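You operate a simulated robot arm through the tools that you are given. There is no shell and no other tool.

You are at the controls of a simulated robot arm. One attempt, no reset.

## Task
Tap the axle home, then fit the truck wheel and its pin.
Fine: use the mallet and stand it back on its rest. Set down upright: repair mallet.

The check looks at the end state, three seconds after you hand in, the way a careful person would. Anything else that was tipped, shoved, dropped, spilled or broken makes it a failure.

## Robot
A 6-joint arm with a two-finger parallel gripper, fixed in place. Base frame: the origin is on the floor under the middle of its stand, x ahead of it, y to its left, z up; the work surface is at about z = 0.8. Lengths are in m, angles in rad, forces in N, time in s.
With the tool pointing down near the work surface it reaches from about 0.26 to 0.68 m from the base axis. Its first joint turns from -1.152 to 1.152 rad. Payload 2.9 kg.
Tool frame: the origin (TCP) lies between the finger pads and is the grasp point; the fingertips stand 0.03 m ahead of it; z points along the fingers, y is the line along which they close. Largest opening 0.11 m; finger width 0.02, thickness 0.01; the body of the gripper, 0.048 by 0.112 m, starts 0.055 m behind the TCP.
Orientation is that of the tool frame in the base frame, as [roll, pitch, yaw] about the fixed x, y, z axes, in that order (R = Rz(yaw) Ry(pitch) Rx(roll)). With the fingers straight down and closing along the base's y, the tool's x points along the base's -x, its y along +y and its z along -z.

## Interface
- The arm moves only by the tool step_arm. Its argument "moves" is one flat list of numbers, 6 for each row, row after row: the shift along the base's x, y, z in mm, then the turn, a rotation vector about the base's x, y, z in rad. In form: [tx, ty, tz, ax, ay, az, tx, ty, tz, ax, ay, az, ...]. A call has 1 to 20 rows; each row is the pose to reach, as a shift and turn from the pose commanded when the call began. "claw" is the opening in per cent of the stroke, from 0 (shut) to 100 (fully open), set as the call begins (left out, the last holds). Rows are played at 5 a second. More than 0.05 m and 0.15 rad between two rows, or a gripper value outside its range, and nothing of the call is played. A pose out of reach is approached as far as the arm can. The call stops where the force on the tool passes 60 N (or 10 N more than at its start, if that is more) or the arm is blocked; 0.2 s more then pass. The fingers move at their own pace (about 0.108 m/s each) and stop on an object; they squeeze with about 33 N. The grip force told is the motor's: it shows also when the fingers shut on nothing. Time passes only in rows, and 0.2 s behind the last, so rows that repeat a pose let the fingers close. It gives the time, the measured TCP pose, the force on the tool (base axes), the opening and the grip force at its end, in the units of the frame above (readings bear some noise), with the torque about the TCP (base axes, N m) and any sound that the robot's microphone picked up.
- Cameras (640 x 400 px; columns grow to the right, rows downward): "scene" is fixed at [0.0728, 0.4166, 1.4181]; the picture's right is [-0.85, -0.52, 0.00], its down [-0.18, 0.30, -0.94] and it looks along [0.49, -0.80, -0.35] (base axes); focal length 265 px, centre (320, 200). "wrist" rides on the gripper at [0.072, 0.017, -0.103] in the tool frame; the picture's right is [-0.23, 0.97, 0.00], its down [-0.76, -0.18, -0.62] and it looks along [-0.61, -0.14, 0.78] (tool axes); focal length 222 px, centre (320, 200). There is no depth. A picture from a camera that has moved, and an enlarged one, comes with that camera's place and axes in the base frame and with its lens. The place of the scene camera against the robot may be out by one fixed shift of up to 0.025 m in any direction.
- snapshot(camera): a new picture of that camera. It takes no simulated time.
- enlarge(camera, box): a new picture of the part [left, top, right, bottom] of that camera's present view, enlarged. It takes no simulated time.
- job_done(): hands the job in; it is judged then, once.

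Places have to be worked out from the pictures, the camera data and where the tool is seen. Open the gripper and draw the arm clear of the work before you hand the job in, unless the task says otherwise.

The tools are called after ">>>" as name(argument=value, ...) on one line, values as JSON. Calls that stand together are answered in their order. step_arm: Moves the arm, as the interface text tells. Its arguments: {"type":"object","properties":{"moves":{"type":"array","items":{"type":"number"}},"claw":{"type":"number"}},"required":["moves"]} The other tools are called the same way: snapshot (camera) takes a picture; enlarge (camera, box) takes an enlarged picture of a part of a camera's view; job_done () hands the job in.

At the start:

```text
time_s: 0.0
eef_pos: [0.3497, 0.0923, 1.291]
ee_rot: [3.141, 0.001, -3.141]
contact_force: [-0.2, -0.6, 0.3]
wrist_torque: [-0.02, 0.0, 0.01]
finger_gap: 0.1096
grip_force: 0.1
```

scene: 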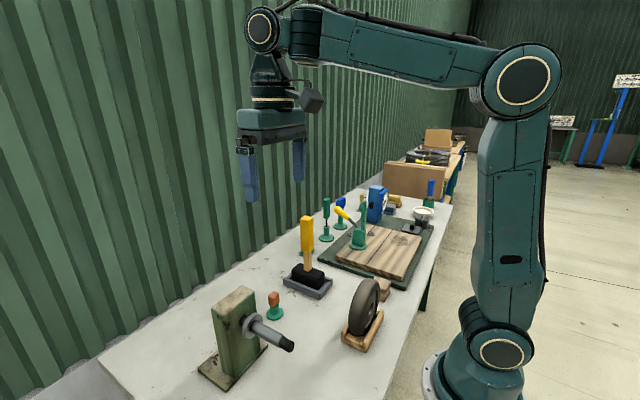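
wrist: 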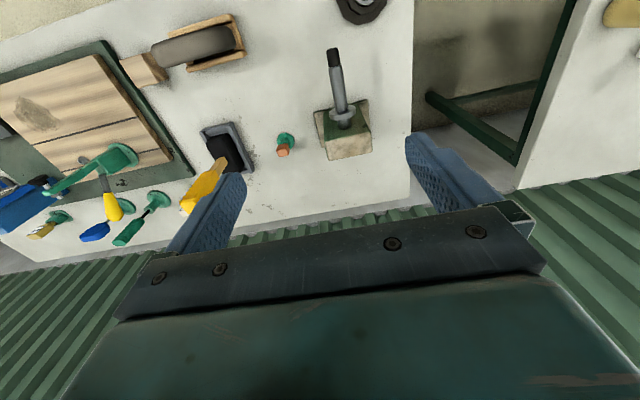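

I'll start by looking closely at the scene from both cameras before moving anything.

>>> enlarge(camera="scene", box=[180, 250, 420, 400])

>>> enlarge(camera="scene", box=[270, 170, 460, 300])

>>> enlarge(camera="wrist", box=[180, 0, 420, 200])

>>> enlarge(camera="wrist", box=[0, 0, 240, 260])

```text
2.67 times, centred on (300, 325) of scene
camera zoom: at [0.0728, 0.4166, 1.4181], right [-0.85, -0.52, 0.0], down [-0.18, 0.3, -0.94], along [0.49, -0.8, -0.35], focal length 708 px, centre (373, -133)
```

zoom: 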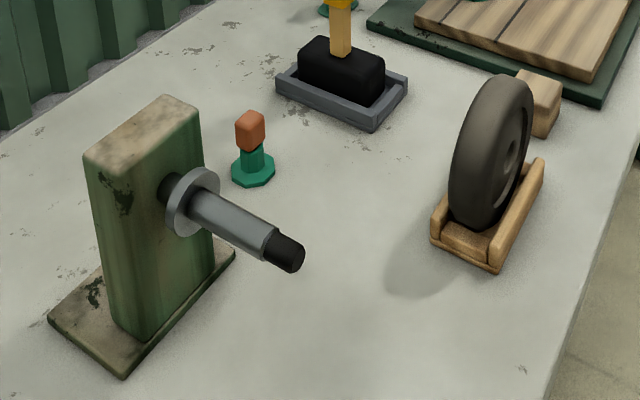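

```text
3.08 times, centred on (365, 235) of scene
camera zoom: at [0.0728, 0.4166, 1.4181], right [-0.85, -0.52, 0.0], down [-0.18, 0.3, -0.94], along [0.49, -0.8, -0.35], focal length 816 px, centre (182, 92)
```

zoom: 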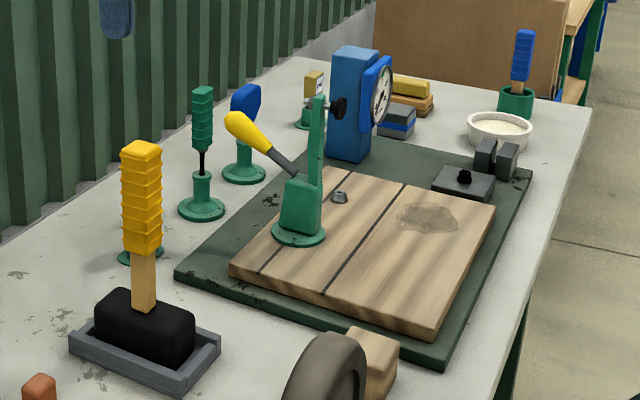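

```text
2.00 times, centred on (300, 100) of wrist
camera zoom: at [0.2781, 0.1084, 1.3951], right [0.23, 0.97, 0.0], down [0.76, -0.18, 0.62], along [0.61, -0.14, -0.78], focal length 444 px, centre (360, 400)
```

zoom: 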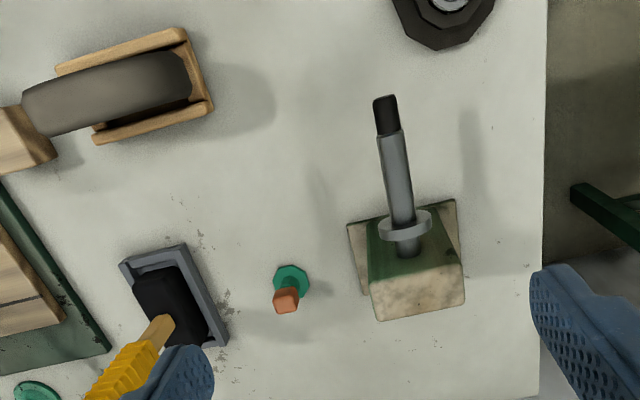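

```text
1.54 times, centred on (120, 130) of wrist
camera zoom: at [0.2781, 0.1084, 1.3951], right [0.23, 0.97, 0.0], down [0.76, -0.18, 0.62], along [0.61, -0.14, -0.78], focal length 342 px, centre (628, 308)
```

zoom: 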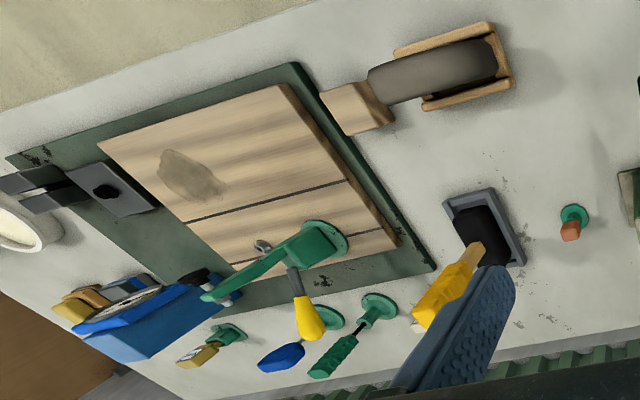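

The enlarged views show a post with a horizontal axle, a mallet standing in a tray, a wheel in a wooden cradle and a copper-headed pin in a green stand. I'll zoom in further to see hole, collar and pin details.

>>> enlarge(camera="scene", box=[205, 275, 305, 360])

>>> enlarge(camera="scene", box=[330, 270, 400, 355])

>>> enlarge(camera="wrist", box=[310, 40, 380, 170])

>>> enlarge(camera="wrist", box=[310, 0, 410, 60])

>>> enlarge(camera="wrist", box=[260, 120, 310, 170])

>>> enlarge(camera="wrist", box=[170, 0, 270, 90])

```text
4.71 times, centred on (255, 318) of scene
camera zoom: at [0.0728, 0.4166, 1.4181], right [-0.85, -0.52, 0.0], down [-0.18, 0.3, -0.94], along [0.49, -0.8, -0.35], focal length 1249 px, centre (626, -353)
```

zoom: 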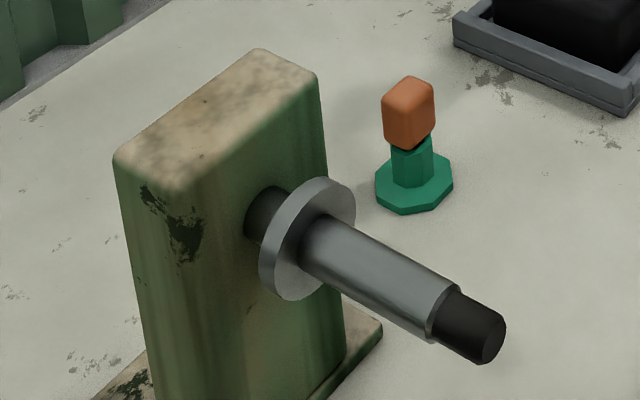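

```text
4.71 times, centred on (365, 312) of scene
camera zoom: at [0.0728, 0.4166, 1.4181], right [-0.85, -0.52, 0.0], down [-0.18, 0.3, -0.94], along [0.49, -0.8, -0.35], focal length 1249 px, centre (108, -329)
```

zoom: 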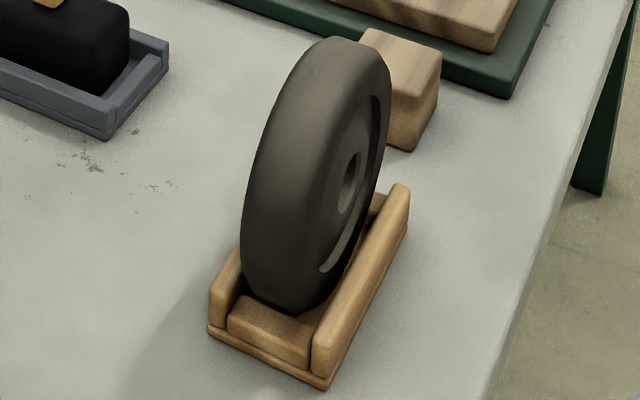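

```text
3.08 times, centred on (345, 105) of wrist
camera zoom: at [0.2781, 0.1084, 1.3951], right [0.23, 0.97, 0.0], down [0.76, -0.18, 0.62], along [0.61, -0.14, -0.78], focal length 684 px, centre (243, 492)
```

zoom: 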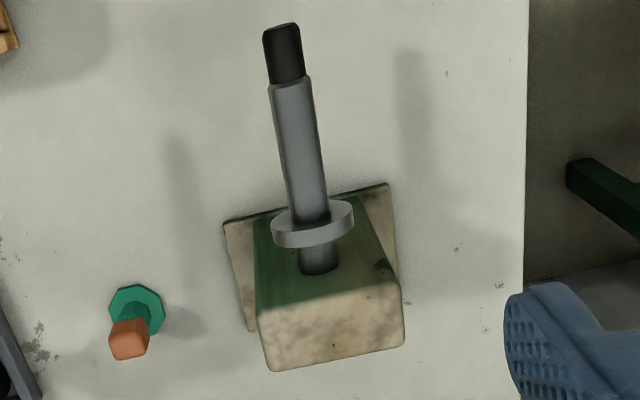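

```text
6.40 times, centred on (360, 30) of wrist
camera zoom: at [0.2781, 0.1084, 1.3951], right [0.23, 0.97, 0.0], down [0.76, -0.18, 0.62], along [0.61, -0.14, -0.78], focal length 1422 px, centre (64, 1288)
```

zoom: 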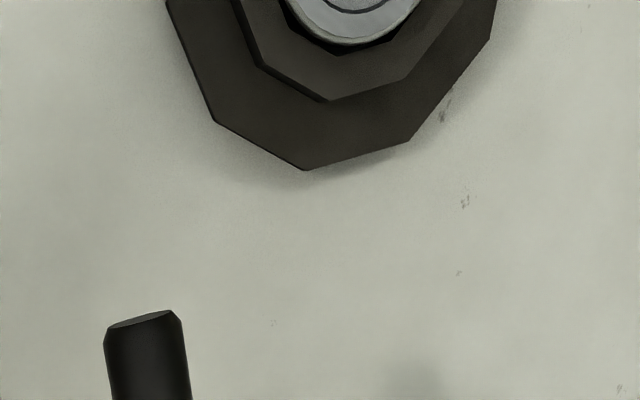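

```text
8.00 times, centred on (285, 145) of wrist
camera zoom: at [0.2781, 0.1084, 1.3951], right [0.23, 0.97, 0.0], down [0.76, -0.18, 0.62], along [0.61, -0.14, -0.78], focal length 1777 px, centre (600, 640)
```

zoom: 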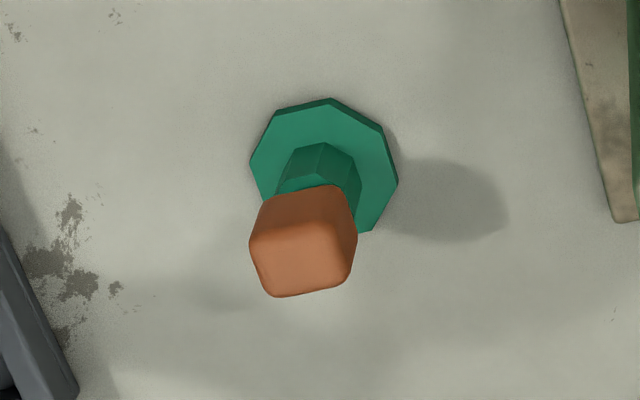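

```text
4.44 times, centred on (220, 45) of wrist
camera zoom: at [0.2781, 0.1084, 1.3951], right [0.23, 0.97, 0.0], down [0.76, -0.18, 0.62], along [0.61, -0.14, -0.78], focal length 987 px, centre (764, 889)
```

zoom: 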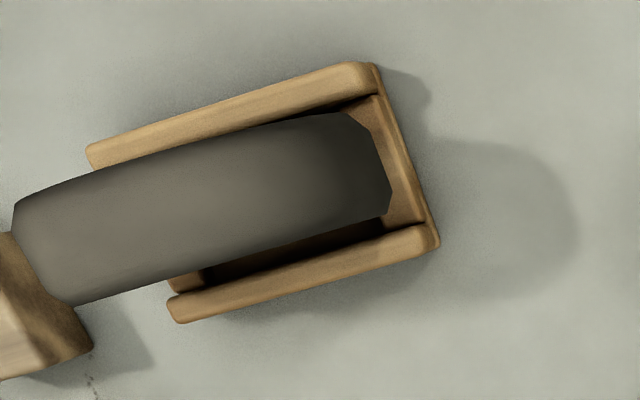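

The axle's collar stands clear of the post, and the mallet, wheel and pin stand are all in view. I'll lower and shift the arm to y≈0 to get a second wrist viewpoint for triangulation.

>>> step_arm(moves=[0, -25, -40, 0, 0, 0, 0, -50, -80, 0, 0, 0, 0, -75, -115, 0, 0, 0, 0, -92, -141, 0, 0, 0, 0, -92, -141, 0, 0, 0])

>>> snapshot(camera="wrist")

>>> snapshot(camera="scene")

```text
time_s: 1.2
eef_pos: [0.3511, -0.0029, 1.1499]
ee_rot: [3.141, -0.001, 3.141]
contact_force: [0.1, 0.1, -0.6]
wrist_torque: [-0.02, 0.01, 0.04]
finger_gap: 0.11
grip_force: 0.0
```

```text
taken
camera wrist: at [0.2782, 0.0153, 1.2537], right [0.23, 0.97, 0.0], down [0.76, -0.18, 0.62], along [0.61, -0.14, -0.78], focal length 222 px, centre (320, 200)
```

wrist: 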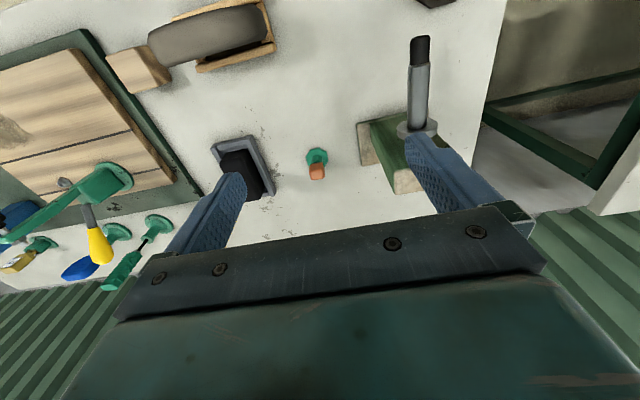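

```text
taken
```

scene: 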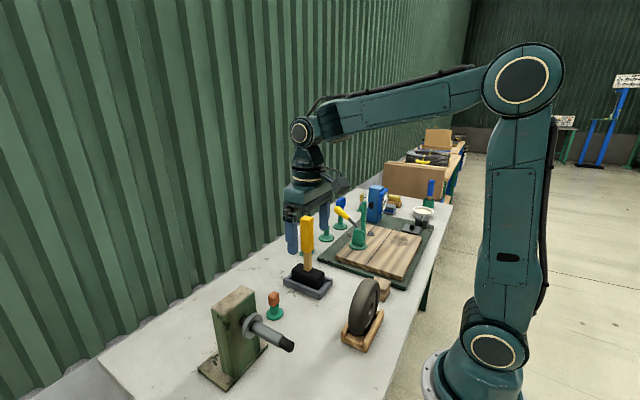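

I'll zoom in on the axle and other objects from this second viewpoint.

>>> enlarge(camera="wrist", box=[380, 20, 460, 140])

>>> enlarge(camera="wrist", box=[90, 0, 290, 100])

>>> enlarge(camera="wrist", box=[200, 120, 350, 210])

>>> enlarge(camera="scene", box=[250, 180, 350, 300])

```text
3.33 times, centred on (420, 80) of wrist
camera zoom: at [0.2782, 0.0153, 1.2537], right [0.23, 0.97, 0.0], down [0.76, -0.18, 0.62], along [0.61, -0.14, -0.78], focal length 740 px, centre (-13, 600)
```

zoom: 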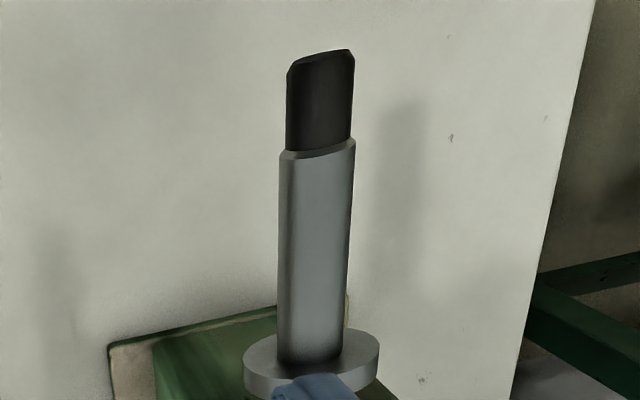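

```text
3.20 times, centred on (190, 50) of wrist
camera zoom: at [0.2782, 0.0153, 1.2537], right [0.23, 0.97, 0.0], down [0.76, -0.18, 0.62], along [0.61, -0.14, -0.78], focal length 711 px, centre (736, 680)
```

zoom: 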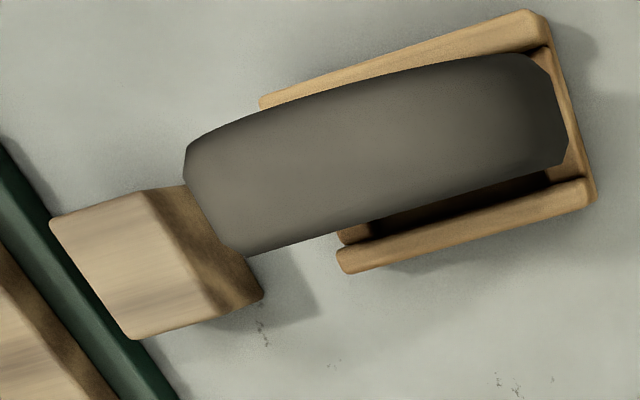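

```text
4.27 times, centred on (275, 165) of wrist
camera zoom: at [0.2782, 0.0153, 1.2537], right [0.23, 0.97, 0.0], down [0.76, -0.18, 0.62], along [0.61, -0.14, -0.78], focal length 948 px, centre (512, 349)
```

zoom: 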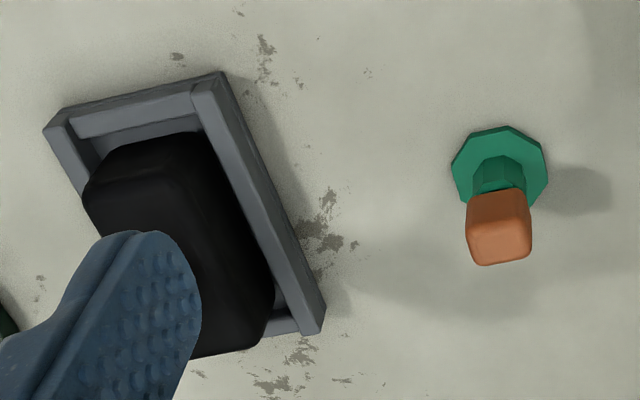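

```text
3.33 times, centred on (300, 240) of scene
camera zoom: at [0.0728, 0.4166, 1.4181], right [-0.85, -0.52, 0.0], down [-0.18, 0.3, -0.94], along [0.49, -0.8, -0.35], focal length 884 px, centre (387, 67)
```

zoom: 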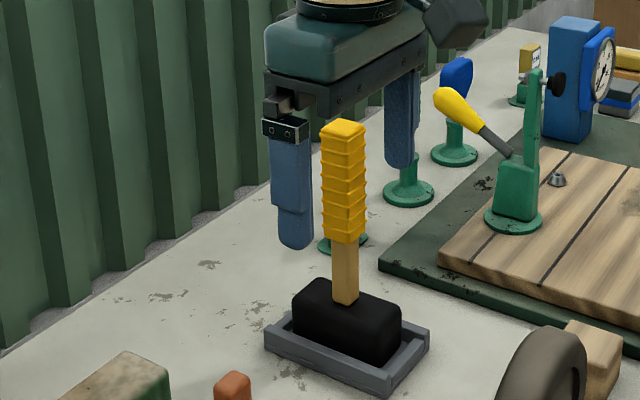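

The axle tip triangulates to about (0.316, 0.121, 0.949), and the axle runs along x. The mallet tray is at about (0.497, -0.208), and the wheel cradle at about (0.257, -0.13) with the wheel's axis along x. I'll raise and tilt the tool to inspect the black octagonal part and the axle end.

>>> step_arm(moves=[2, 37, 25, 0, 0.1, 0, 5, 75, 50, 0, 0.2, 0, 8, 112, 75, 0, 0.3, 0, 10, 150, 100, 0, 0.4, 0, 10, 150, 100, 0, 0.4, 0])

>>> snapshot(camera="wrist")

>>> enlarge(camera="wrist", box=[220, 0, 420, 125])

```text
time_s: 2.4
eef_pos: [0.3591, 0.1488, 1.2506]
ee_rot: [-3.141, -0.401, 3.141]
contact_force: [0.5, -0.6, -0.3]
wrist_torque: [0.01, -0.02, 0.01]
finger_gap: 0.1099
grip_force: 0.0
out of reach, approached as far as the arm can: row 2
```

```text
taken
camera wrist: at [0.3335, 0.1657, 1.3747], right [0.21, 0.97, -0.09], down [0.94, -0.18, 0.28], along [0.25, -0.14, -0.96], focal length 222 px, centre (320, 200)
```

wrist: 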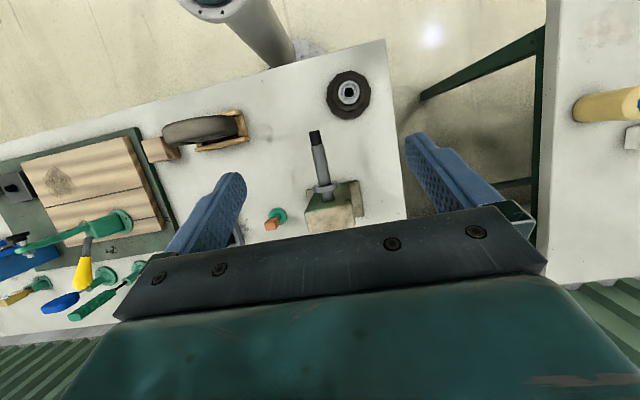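

```text
3.20 times, centred on (320, 62) of wrist
camera zoom: at [0.3335, 0.1657, 1.3747], right [0.21, 0.97, -0.09], down [0.94, -0.18, 0.28], along [0.25, -0.14, -0.96], focal length 711 px, centre (320, 640)
```

zoom: 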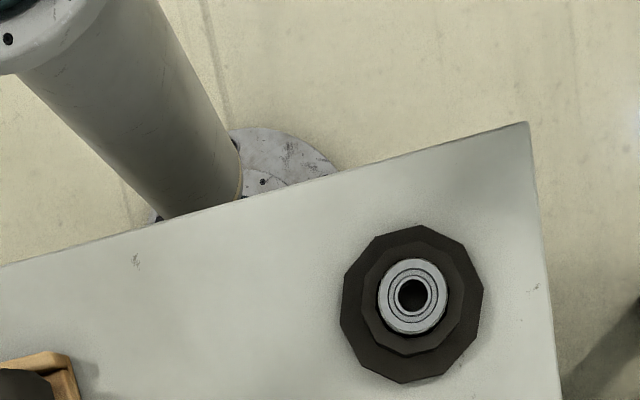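

The black octagonal part lies flat near the table corner at about (0.28, 0.2). I'll zoom in on it, on the axle tip from above, and on the pin from here.

>>> enlarge(camera="wrist", box=[318, 60, 382, 124])

>>> enlarge(camera="wrist", box=[295, 120, 375, 240])

>>> enlarge(camera="wrist", box=[140, 90, 260, 180])

>>> enlarge(camera="wrist", box=[255, 195, 300, 240])

```text
6.25 times, centred on (350, 92) of wrist
camera zoom: at [0.3335, 0.1657, 1.3747], right [0.21, 0.97, -0.09], down [0.94, -0.18, 0.28], along [0.25, -0.14, -0.96], focal length 1388 px, centre (132, 875)
```

zoom: 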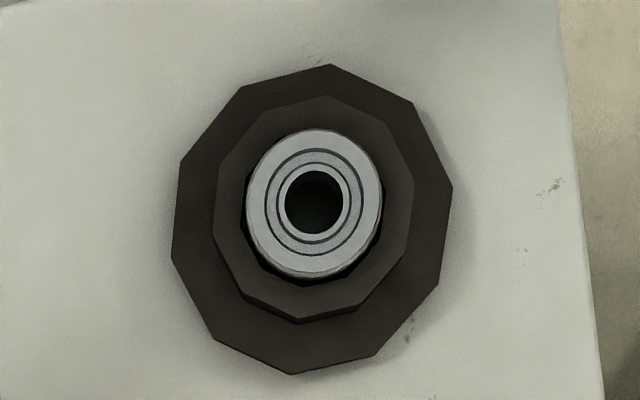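

```text
3.33 times, centred on (335, 180) of wrist
camera zoom: at [0.3335, 0.1657, 1.3747], right [0.21, 0.97, -0.09], down [0.94, -0.18, 0.28], along [0.25, -0.14, -0.96], focal length 740 px, centre (270, 267)
```

zoom: 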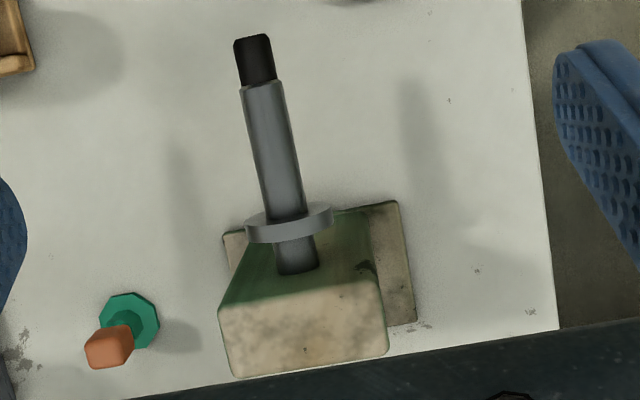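

```text
4.44 times, centred on (200, 135) of wrist
camera zoom: at [0.3335, 0.1657, 1.3747], right [0.21, 0.97, -0.09], down [0.94, -0.18, 0.28], along [0.25, -0.14, -0.96], focal length 987 px, centre (853, 489)
```

zoom: 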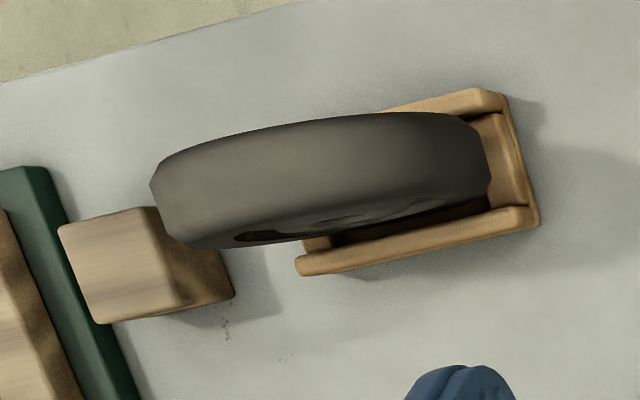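

```text
8.89 times, centred on (278, 218) of wrist
camera zoom: at [0.3335, 0.1657, 1.3747], right [0.21, 0.97, -0.09], down [0.94, -0.18, 0.28], along [0.25, -0.14, -0.96], focal length 1974 px, centre (698, 44)
```

zoom: 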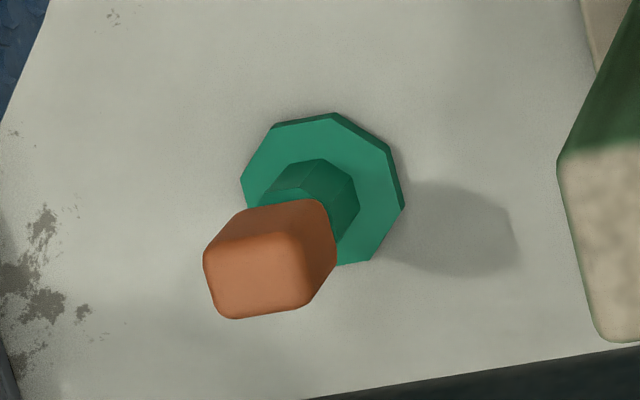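

The octagonal part is just a bearing in a black holder, so the wheel in the cradle is the truck wheel. Now I'll look hard at the black axle tip for a pin hole.

>>> enlarge(camera="wrist", box=[305, 125, 329, 149])

>>> enlarge(camera="scene", box=[255, 315, 301, 360])

>>> enlarge(camera="scene", box=[262, 285, 290, 325])

```text
16.00 times, centred on (317, 137) of wrist
camera zoom: at [0.3335, 0.1657, 1.3747], right [0.21, 0.97, -0.09], down [0.94, -0.18, 0.28], along [0.25, -0.14, -0.96], focal length 3554 px, centre (368, 1208)
```

zoom: 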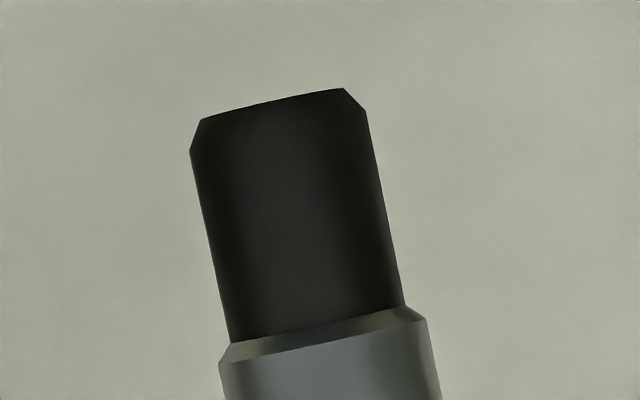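

```text
8.89 times, centred on (278, 338) of scene
camera zoom: at [0.0728, 0.4166, 1.4181], right [-0.85, -0.52, 0.0], down [-0.18, 0.3, -0.94], along [0.49, -0.8, -0.35], focal length 2359 px, centre (693, -1022)
```

zoom: 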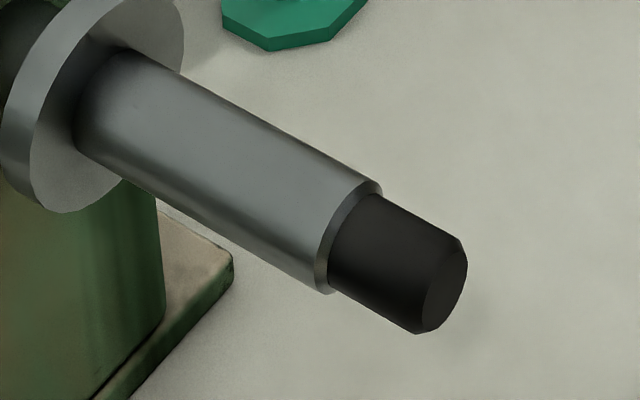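

```text
10.00 times, centred on (276, 305) of scene
camera zoom: at [0.0728, 0.4166, 1.4181], right [-0.85, -0.52, 0.0], down [-0.18, 0.3, -0.94], along [0.49, -0.8, -0.35], focal length 2654 px, centre (760, -850)
```

zoom: 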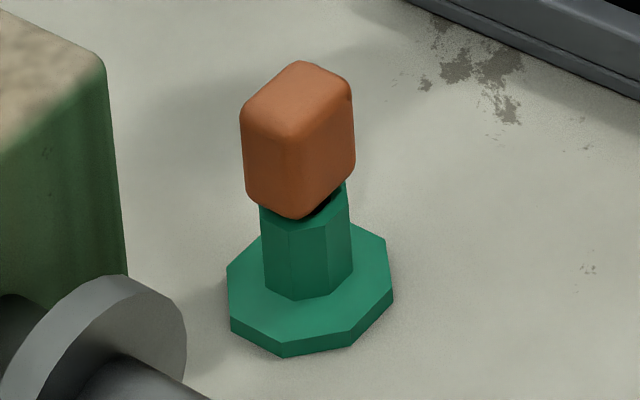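

No hole shows from above on the axle tip, so I need a lower, head-on view. I'll swing back to upright near y=0, then tilt to look forward at the axle from low down.

>>> step_arm(moves=[-6, -30, -30, 0, -0.08, 0, -12, -60, -60, 0, -0.16, 0, -18, -90, -90, 0, -0.24, 0, -24, -120, -120, 0, -0.32, 0, -30, -150, -150, 0, -0.4, 0, -30, -150, -150, 0, -0.4, 0])

>>> step_arm(moves=[-5, -4, -16, 0.025, -0.098, 0.098, -10, -8, -32, 0.05, -0.196, 0.196, -15, -12, -48, 0.075, -0.294, 0.294, -22, -16, -64, 0.1, -0.392, 0.392, -30, -20, -80, 0.125, -0.489, 0.489, -30, -20, -80, 0.125, -0.489, 0.489])

>>> snapshot(camera="wrist")

```text
time_s: 3.8
eef_pos: [0.3788, 0.0139, 1.2376]
ee_rot: [-3.14, 0.0, -3.141]
contact_force: [0.5, 0.3, -0.2]
wrist_torque: [0.02, 0.0, 0.01]
finger_gap: 0.1101
grip_force: 0.1
out of reach, approached as far as the arm can: row 3, 4, 5, 6
```

```text
time_s: 5.2
eef_pos: [0.3464, -0.0046, 1.1569]
ee_rot: [-3.14, 0.503, -2.64]
contact_force: [0.7, 0.0, 0.5]
wrist_torque: [-0.01, 0.0, 0.01]
finger_gap: 0.1099
grip_force: 0.0
out of reach, approached as far as the arm can: row 1, 2
```

```text
taken
camera wrist: at [0.2397, -0.0445, 1.214], right [-0.29, 0.95, 0.11], down [0.41, 0.02, 0.91], along [0.86, 0.31, -0.39], focal length 222 px, centre (320, 200)
```

wrist: 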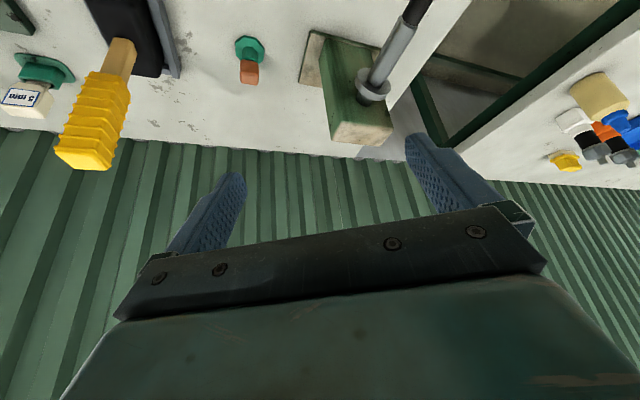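

Some rows were reported out of reach, so I must test reach carefully. First I'll zoom in from this view on the axle, pin and mallet.

>>> enlarge(camera="wrist", box=[330, 0, 450, 150])

>>> enlarge(camera="wrist", box=[220, 25, 280, 90])

>>> enlarge(camera="wrist", box=[50, 0, 190, 180])

```text
2.67 times, centred on (390, 75) of wrist
camera zoom: at [0.2397, -0.0445, 1.214], right [-0.29, 0.95, 0.11], down [0.41, 0.02, 0.91], along [0.86, 0.31, -0.39], focal length 592 px, centre (133, 533)
```

zoom: 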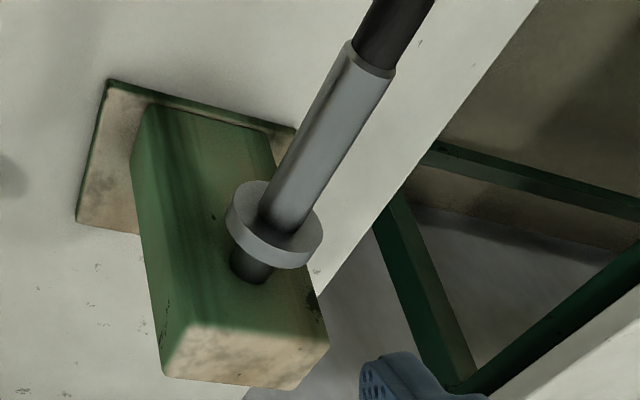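

```text
6.15 times, centred on (250, 58) of wrist
camera zoom: at [0.2397, -0.0445, 1.214], right [-0.29, 0.95, 0.11], down [0.41, 0.02, 0.91], along [0.86, 0.31, -0.39], focal length 1367 px, centre (751, 1077)
```

zoom: 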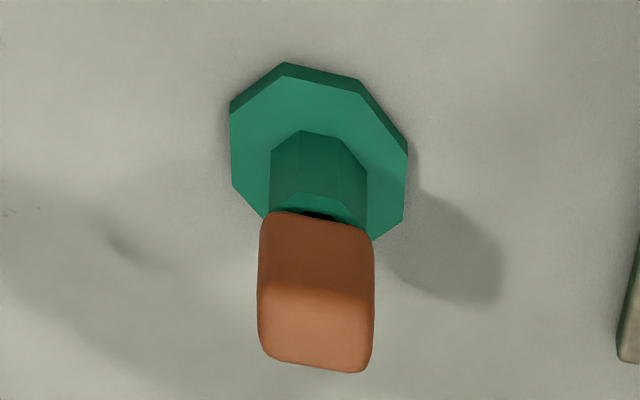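

```text
2.22 times, centred on (120, 90) of wrist
camera zoom: at [0.2397, -0.0445, 1.214], right [-0.29, 0.95, 0.11], down [0.41, 0.02, 0.91], along [0.86, 0.31, -0.39], focal length 494 px, centre (764, 444)
```

zoom: 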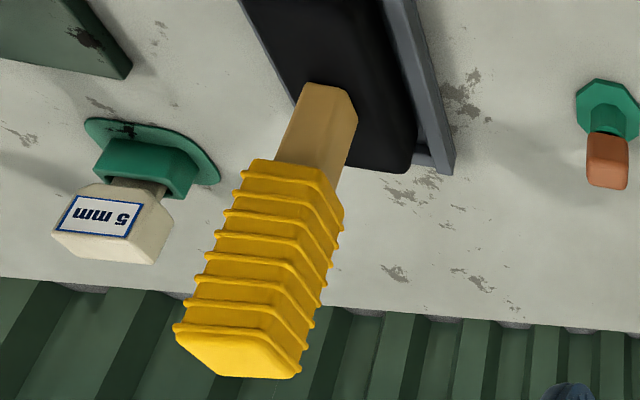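

Next I'll return to upright orientation here and then test how far in the arm can go at working heights over the clear table area around y≈0.

>>> step_arm(moves=[0, 0, 0, -0.025, 0.098, -0.098, 0, 0, 0, -0.05, 0.196, -0.196, 0, 0, 0, -0.075, 0.294, -0.294, 0, 0, 0, -0.1, 0.392, -0.392, 0, 0, 0, -0.125, 0.489, -0.489, 0, 0, 0, -0.125, 0.489, -0.489])

>>> step_arm(moves=[0, 0, -25, 0, 0, 0, 0, 0, -50, 0, 0, 0, -20, 0, -50, 0, 0, 0, -40, 0, -50, 0, 0, 0, -60, 0, -50, 0, 0, 0, -80, 0, -50, 0, 0, 0, -100, 0, -50, 0, 0, 0])

```text
time_s: 6.6
eef_pos: [0.3489, -0.0051, 1.1565]
ee_rot: [3.141, -0.001, 3.141]
contact_force: [-0.9, 0.3, 0.5]
wrist_torque: [0.01, 0.01, 0.01]
finger_gap: 0.1101
grip_force: 0.1
```

```text
time_s: 8.2
eef_pos: [0.2484, -0.0029, 1.1055]
ee_rot: [-3.14, -0.001, 3.142]
contact_force: [-0.2, 0.2, -0.1]
wrist_torque: [-0.01, -0.02, 0.0]
finger_gap: 0.1098
grip_force: 0.0
```

Good: (0.248, 0, 1.105) upright is reachable. I'll look from here at the axle end and the wheel.

>>> snapshot(camera="wrist")

>>> enlarge(camera="wrist", box=[380, 50, 520, 160])

>>> enlarge(camera="wrist", box=[100, 20, 300, 160])

```text
taken
camera wrist: at [0.1756, 0.0123, 1.2101], right [0.23, 0.97, 0.0], down [0.76, -0.18, 0.62], along [0.61, -0.14, -0.78], focal length 222 px, centre (320, 200)
```

wrist: 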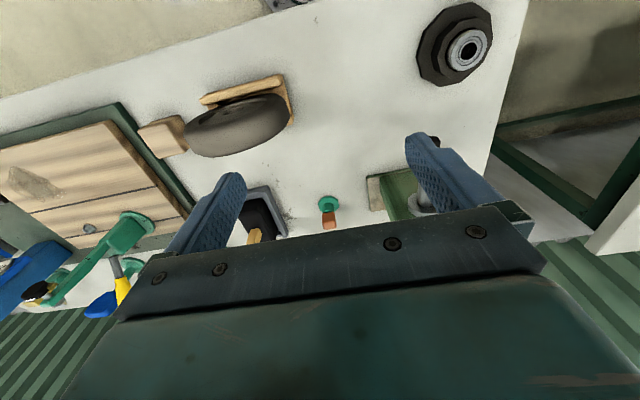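

```text
3.64 times, centred on (450, 105) of wrist
camera zoom: at [0.1756, 0.0123, 1.2101], right [0.23, 0.97, 0.0], down [0.76, -0.18, 0.62], along [0.61, -0.14, -0.78], focal length 808 px, centre (-153, 546)
```

zoom: 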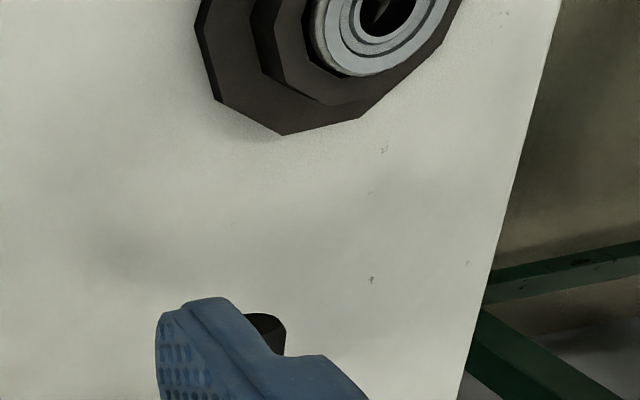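

```text
2.86 times, centred on (200, 90) of wrist
camera zoom: at [0.1756, 0.0123, 1.2101], right [0.23, 0.97, 0.0], down [0.76, -0.18, 0.62], along [0.61, -0.14, -0.78], focal length 635 px, centre (663, 514)
```

zoom: 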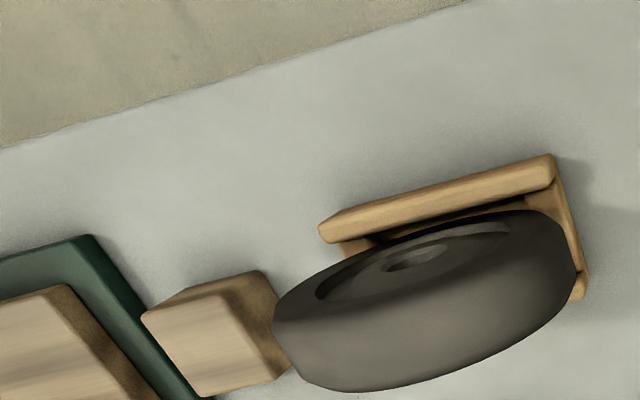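

The open finger hides the axle tip, so I'll close the gripper for a clear view.

>>> step_arm(moves=[0, 0, 0, 0, 0, 0, 0, 0, 0, 0, 0, 0, 0, 0, 0, 0, 0, 0], claw=0)

>>> snapshot(camera="wrist")

>>> enlarge(camera="wrist", box=[390, 110, 490, 220])

>>> enlarge(camera="wrist", box=[210, 140, 360, 260])

```text
time_s: 9.0
eef_pos: [0.2495, -0.0038, 1.1069]
ee_rot: [3.141, 0.001, -3.141]
contact_force: [-0.9, -0.8, -0.4]
wrist_torque: [-0.01, -0.01, -0.01]
finger_gap: 0.0001
grip_force: 33.0
```

```text
taken
camera wrist: at [0.1758, 0.0123, 1.2102], right [0.23, 0.97, 0.0], down [0.76, -0.18, 0.62], along [0.61, -0.14, -0.78], focal length 222 px, centre (320, 200)
```

wrist: 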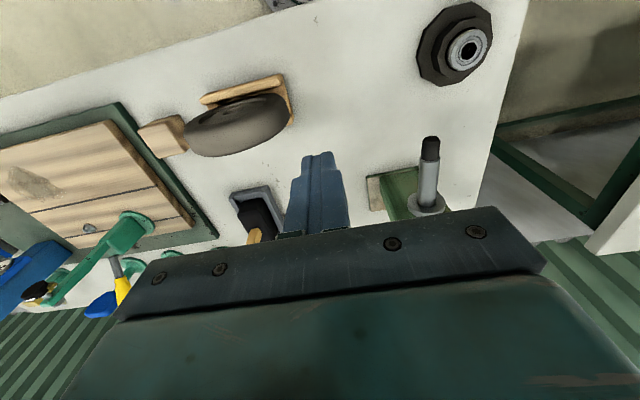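

```text
3.64 times, centred on (440, 165) of wrist
camera zoom: at [0.1758, 0.0123, 1.2102], right [0.23, 0.97, 0.0], down [0.76, -0.18, 0.62], along [0.61, -0.14, -0.78], focal length 808 px, centre (-116, 327)
```

zoom: 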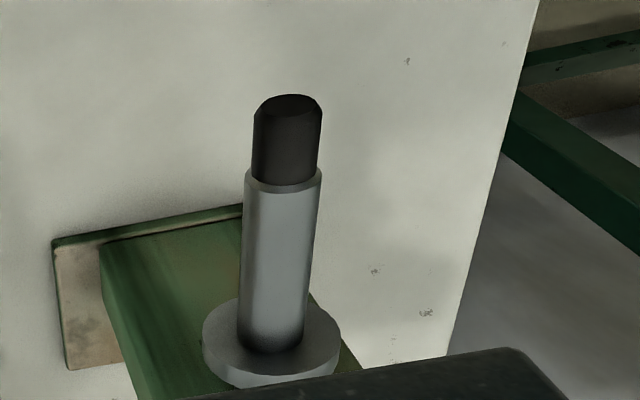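

```text
3.33 times, centred on (285, 200) of wrist
camera zoom: at [0.1758, 0.0123, 1.2102], right [0.23, 0.97, 0.0], down [0.76, -0.18, 0.62], along [0.61, -0.14, -0.78], focal length 740 px, centre (437, 200)
```

zoom: 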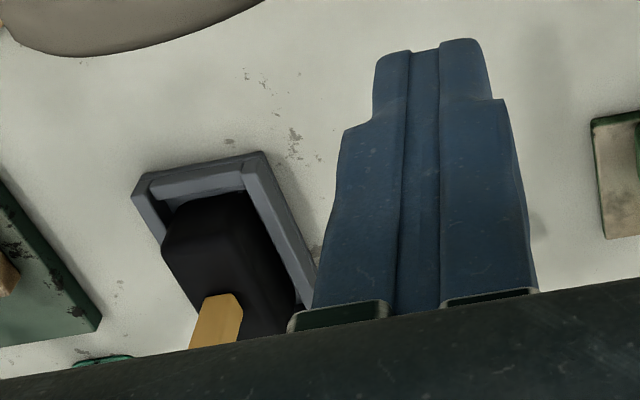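

I'll zoom very close on the black tip and the wheel's near face.

>>> enlarge(camera="wrist", box=[418, 132, 446, 164])

>>> enlarge(camera="wrist", box=[175, 70, 300, 165])

>>> enlarge(camera="scene", box=[340, 270, 390, 355])

>>> enlarge(camera="scene", box=[240, 180, 430, 300])

```text
12.50 times, centred on (432, 148) of wrist
camera zoom: at [0.1758, 0.0123, 1.2102], right [0.23, 0.97, 0.0], down [0.76, -0.18, 0.62], along [0.61, -0.14, -0.78], focal length 2776 px, centre (-1080, 850)
```

zoom: 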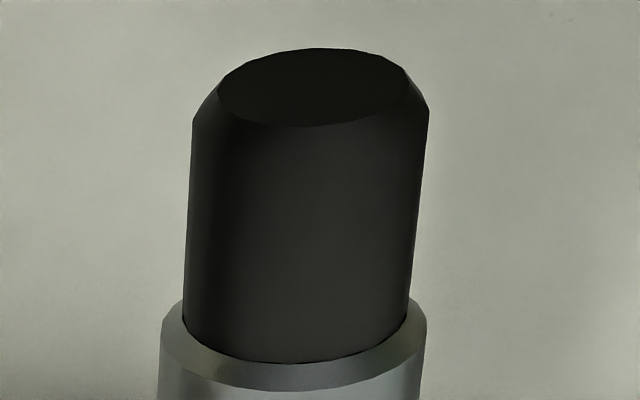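

```text
4.21 times, centred on (238, 118) of wrist
camera zoom: at [0.1758, 0.0123, 1.2102], right [0.23, 0.97, 0.0], down [0.76, -0.18, 0.62], along [0.61, -0.14, -0.78], focal length 935 px, centre (667, 547)
```

zoom: 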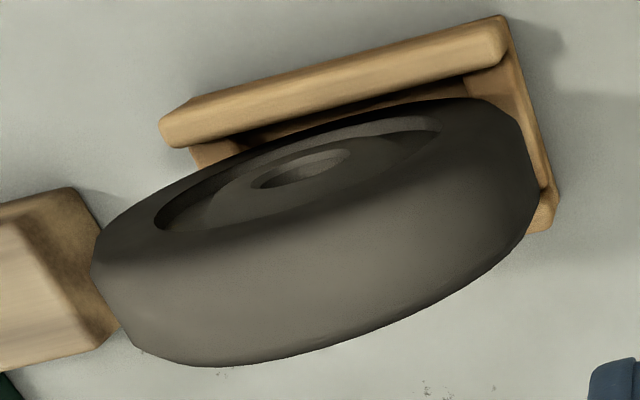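

```text
4.71 times, centred on (365, 312) of scene
camera zoom: at [0.0728, 0.4166, 1.4181], right [-0.85, -0.52, 0.0], down [-0.18, 0.3, -0.94], along [0.49, -0.8, -0.35], focal length 1249 px, centre (108, -329)
```

zoom: 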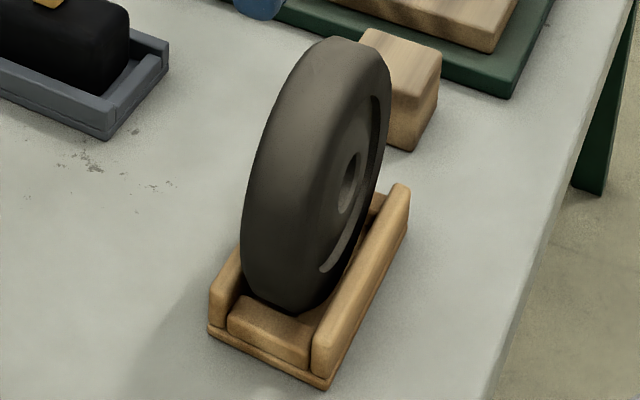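

```text
3.33 times, centred on (335, 240) of scene
camera zoom: at [0.0728, 0.4166, 1.4181], right [-0.85, -0.52, 0.0], down [-0.18, 0.3, -0.94], along [0.49, -0.8, -0.35], focal length 884 px, centre (270, 67)
```

zoom: 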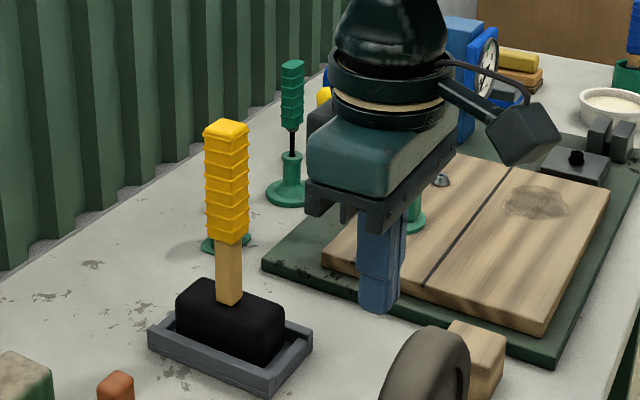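

The tip's end and top show no hole, and the wheel has only a centre bore. I'll go lower with the gripper closed and tilt the camera toward the horizontal to see the axle's side and underside.

>>> step_arm(moves=[5, 0, -35, 0, 0, 0, 10, 0, -70, 0, 0, 0, 15, 0, -105, 0, 0, 0, 20, 0, -140, 0, 0, 0, 25, 0, -170, 0, 0, 0, 30, 0, -180, 0, -0.1, 0, 30, 0, -180, 0, -0.2, 0, 30, 0, -180, 0, -0.3, 0, 30, 0, -180, 0, -0.4, 0, 30, 0, -180, 0, -0.5, 0])

>>> snapshot(camera="wrist")

```text
time_s: 11.2
eef_pos: [0.3445, -0.0103, 0.9436]
ee_rot: [3.142, 0.499, -3.141]
contact_force: [-0.3, 0.1, -0.4]
wrist_torque: [-0.03, -0.03, 0.01]
finger_gap: 0.0001
grip_force: 33.2
out of reach, approached as far as the arm can: row 7, 8, 9, 10
```

```text
taken
camera wrist: at [0.2319, 0.0061, 1.0], right [0.2, 0.97, 0.11], down [0.37, -0.18, 0.91], along [0.91, -0.14, -0.4], focal length 222 px, centre (320, 200)
```

wrist: 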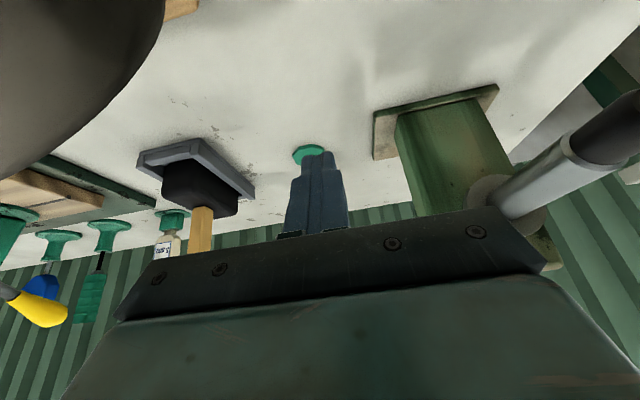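

From this low view the axle's -y side is visible; I'll zoom in on it and on the collar and post.

>>> enlarge(camera="wrist", box=[540, 80, 640, 210])

>>> enlarge(camera="wrist", box=[440, 80, 640, 280])

```text
3.08 times, centred on (590, 145) of wrist
camera zoom: at [0.2319, 0.0061, 1.0], right [0.2, 0.97, 0.11], down [0.37, -0.18, 0.91], along [0.91, -0.14, -0.4], focal length 684 px, centre (-511, 369)
```

zoom: 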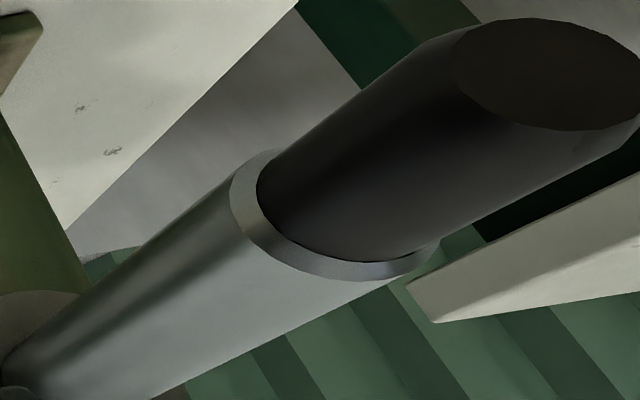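

```text
2.00 times, centred on (540, 180) of wrist
camera zoom: at [0.2319, 0.0061, 1.0], right [0.2, 0.97, 0.11], down [0.37, -0.18, 0.91], along [0.91, -0.14, -0.4], focal length 444 px, centre (-120, 240)
```

zoom: 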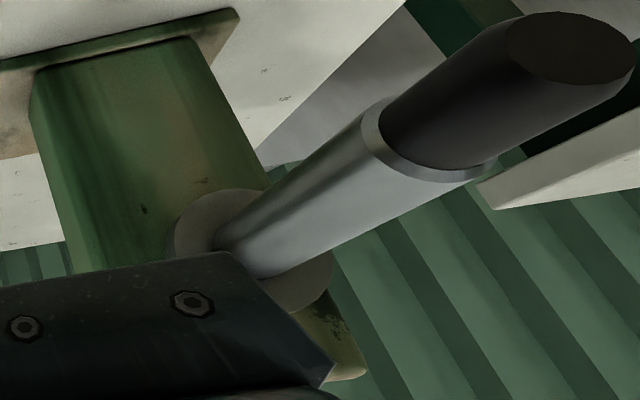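

No hole is visible on the tip from this side either. The pin's copper block is at about (0.519, -0.047, 0.844), so I'll open the fingers and move in for a low-angle look at the pin, stand and mallet.

>>> step_arm(moves=[30, -10, 5, 0, 0, 0, 60, -20, 10, 0, 0, 0, 85, -30, 16, 0, 0, 0, 85, -30, 16, 0, 0, 0], claw=100)

>>> snapshot(camera="wrist")

>>> enlarge(camera="wrist", box=[260, 80, 380, 200])

```text
time_s: 12.2
eef_pos: [0.4297, -0.0371, 0.9592]
ee_rot: [3.141, 0.501, -3.141]
contact_force: [0.8, -0.1, 0.0]
wrist_torque: [0.01, 0.03, 0.02]
finger_gap: 0.1099
grip_force: 0.1
```

```text
taken
camera wrist: at [0.3167, -0.0209, 1.0161], right [0.2, 0.97, 0.11], down [0.37, -0.18, 0.91], along [0.91, -0.14, -0.39], focal length 222 px, centre (320, 200)
```

wrist: 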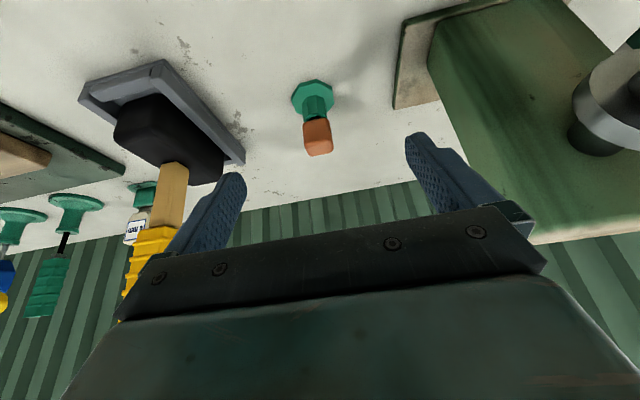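

```text
3.33 times, centred on (320, 140) of wrist
camera zoom: at [0.3167, -0.0209, 1.0161], right [0.2, 0.97, 0.11], down [0.37, -0.18, 0.91], along [0.91, -0.14, -0.39], focal length 740 px, centre (320, 400)
```

zoom: 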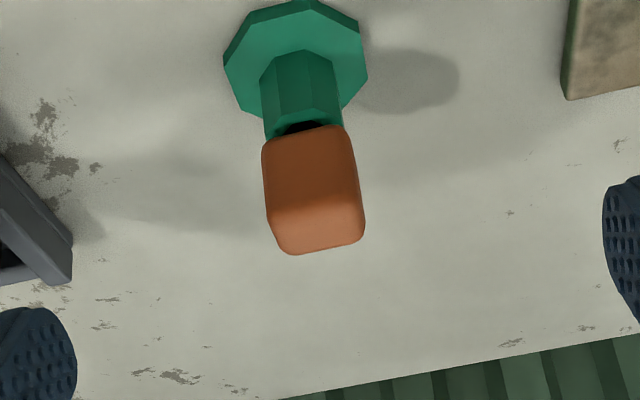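

The block clearly sits over a dark opening in the stand's post. I'll zoom tightly on that gap and on the mallet head and tray.

>>> enlarge(camera="wrist", box=[300, 90, 336, 126])

>>> enlarge(camera="scene", box=[264, 290, 284, 315])

>>> enlarge(camera="wrist", box=[70, 50, 260, 320])

>>> enlarge(camera="wrist", box=[560, 40, 640, 180])

```text
11.11 times, centred on (318, 108) of wrist
camera zoom: at [0.3167, -0.0209, 1.0161], right [0.2, 0.97, 0.11], down [0.37, -0.18, 0.91], along [0.91, -0.14, -0.39], focal length 2468 px, centre (342, 1222)
```

zoom: 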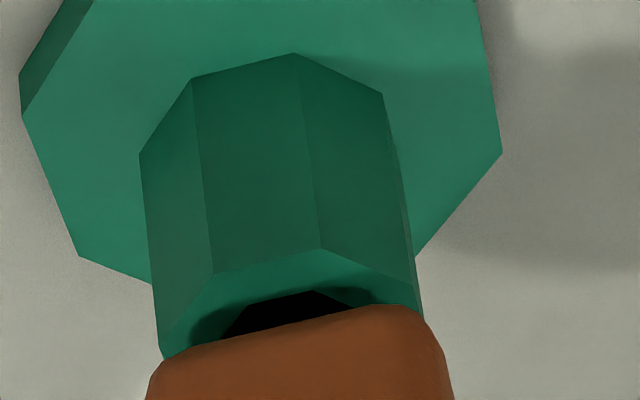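

```text
16.00 times, centred on (274, 302) of scene
camera zoom: at [0.0728, 0.4166, 1.4181], right [-0.85, -0.52, 0.0], down [-0.18, 0.3, -0.94], along [0.49, -0.8, -0.35], focal length 4246 px, centre (1056, -1440)
```

zoom: 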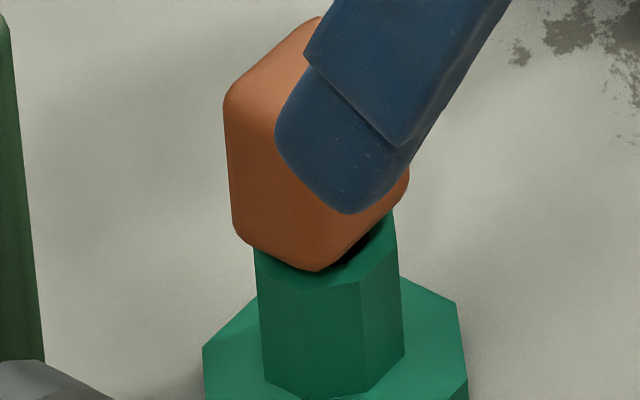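

```text
1.48 times, centred on (165, 185) of wrist
camera zoom: at [0.3167, -0.0209, 1.0161], right [0.2, 0.97, 0.11], down [0.37, -0.18, 0.91], along [0.91, -0.14, -0.39], focal length 329 px, centre (550, 222)
```

zoom: 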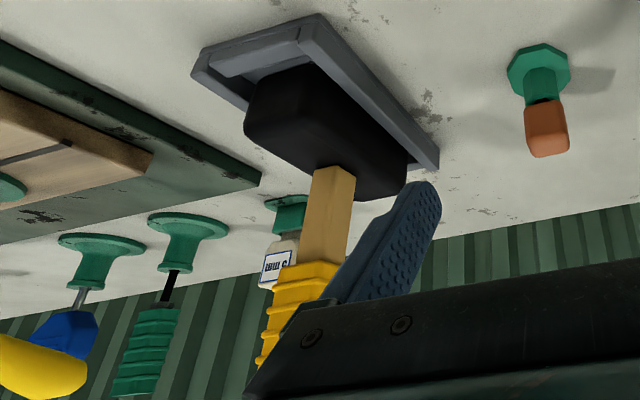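

```text
2.86 times, centred on (600, 110) of wrist
camera zoom: at [0.3167, -0.0209, 1.0161], right [0.2, 0.97, 0.11], down [0.37, -0.18, 0.91], along [0.91, -0.14, -0.39], focal length 635 px, centre (-480, 457)
```

zoom: 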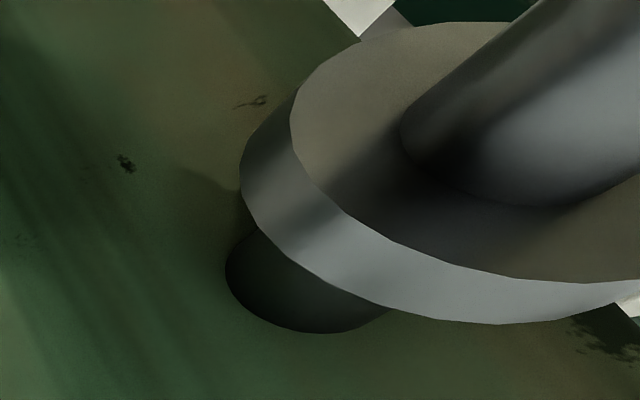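

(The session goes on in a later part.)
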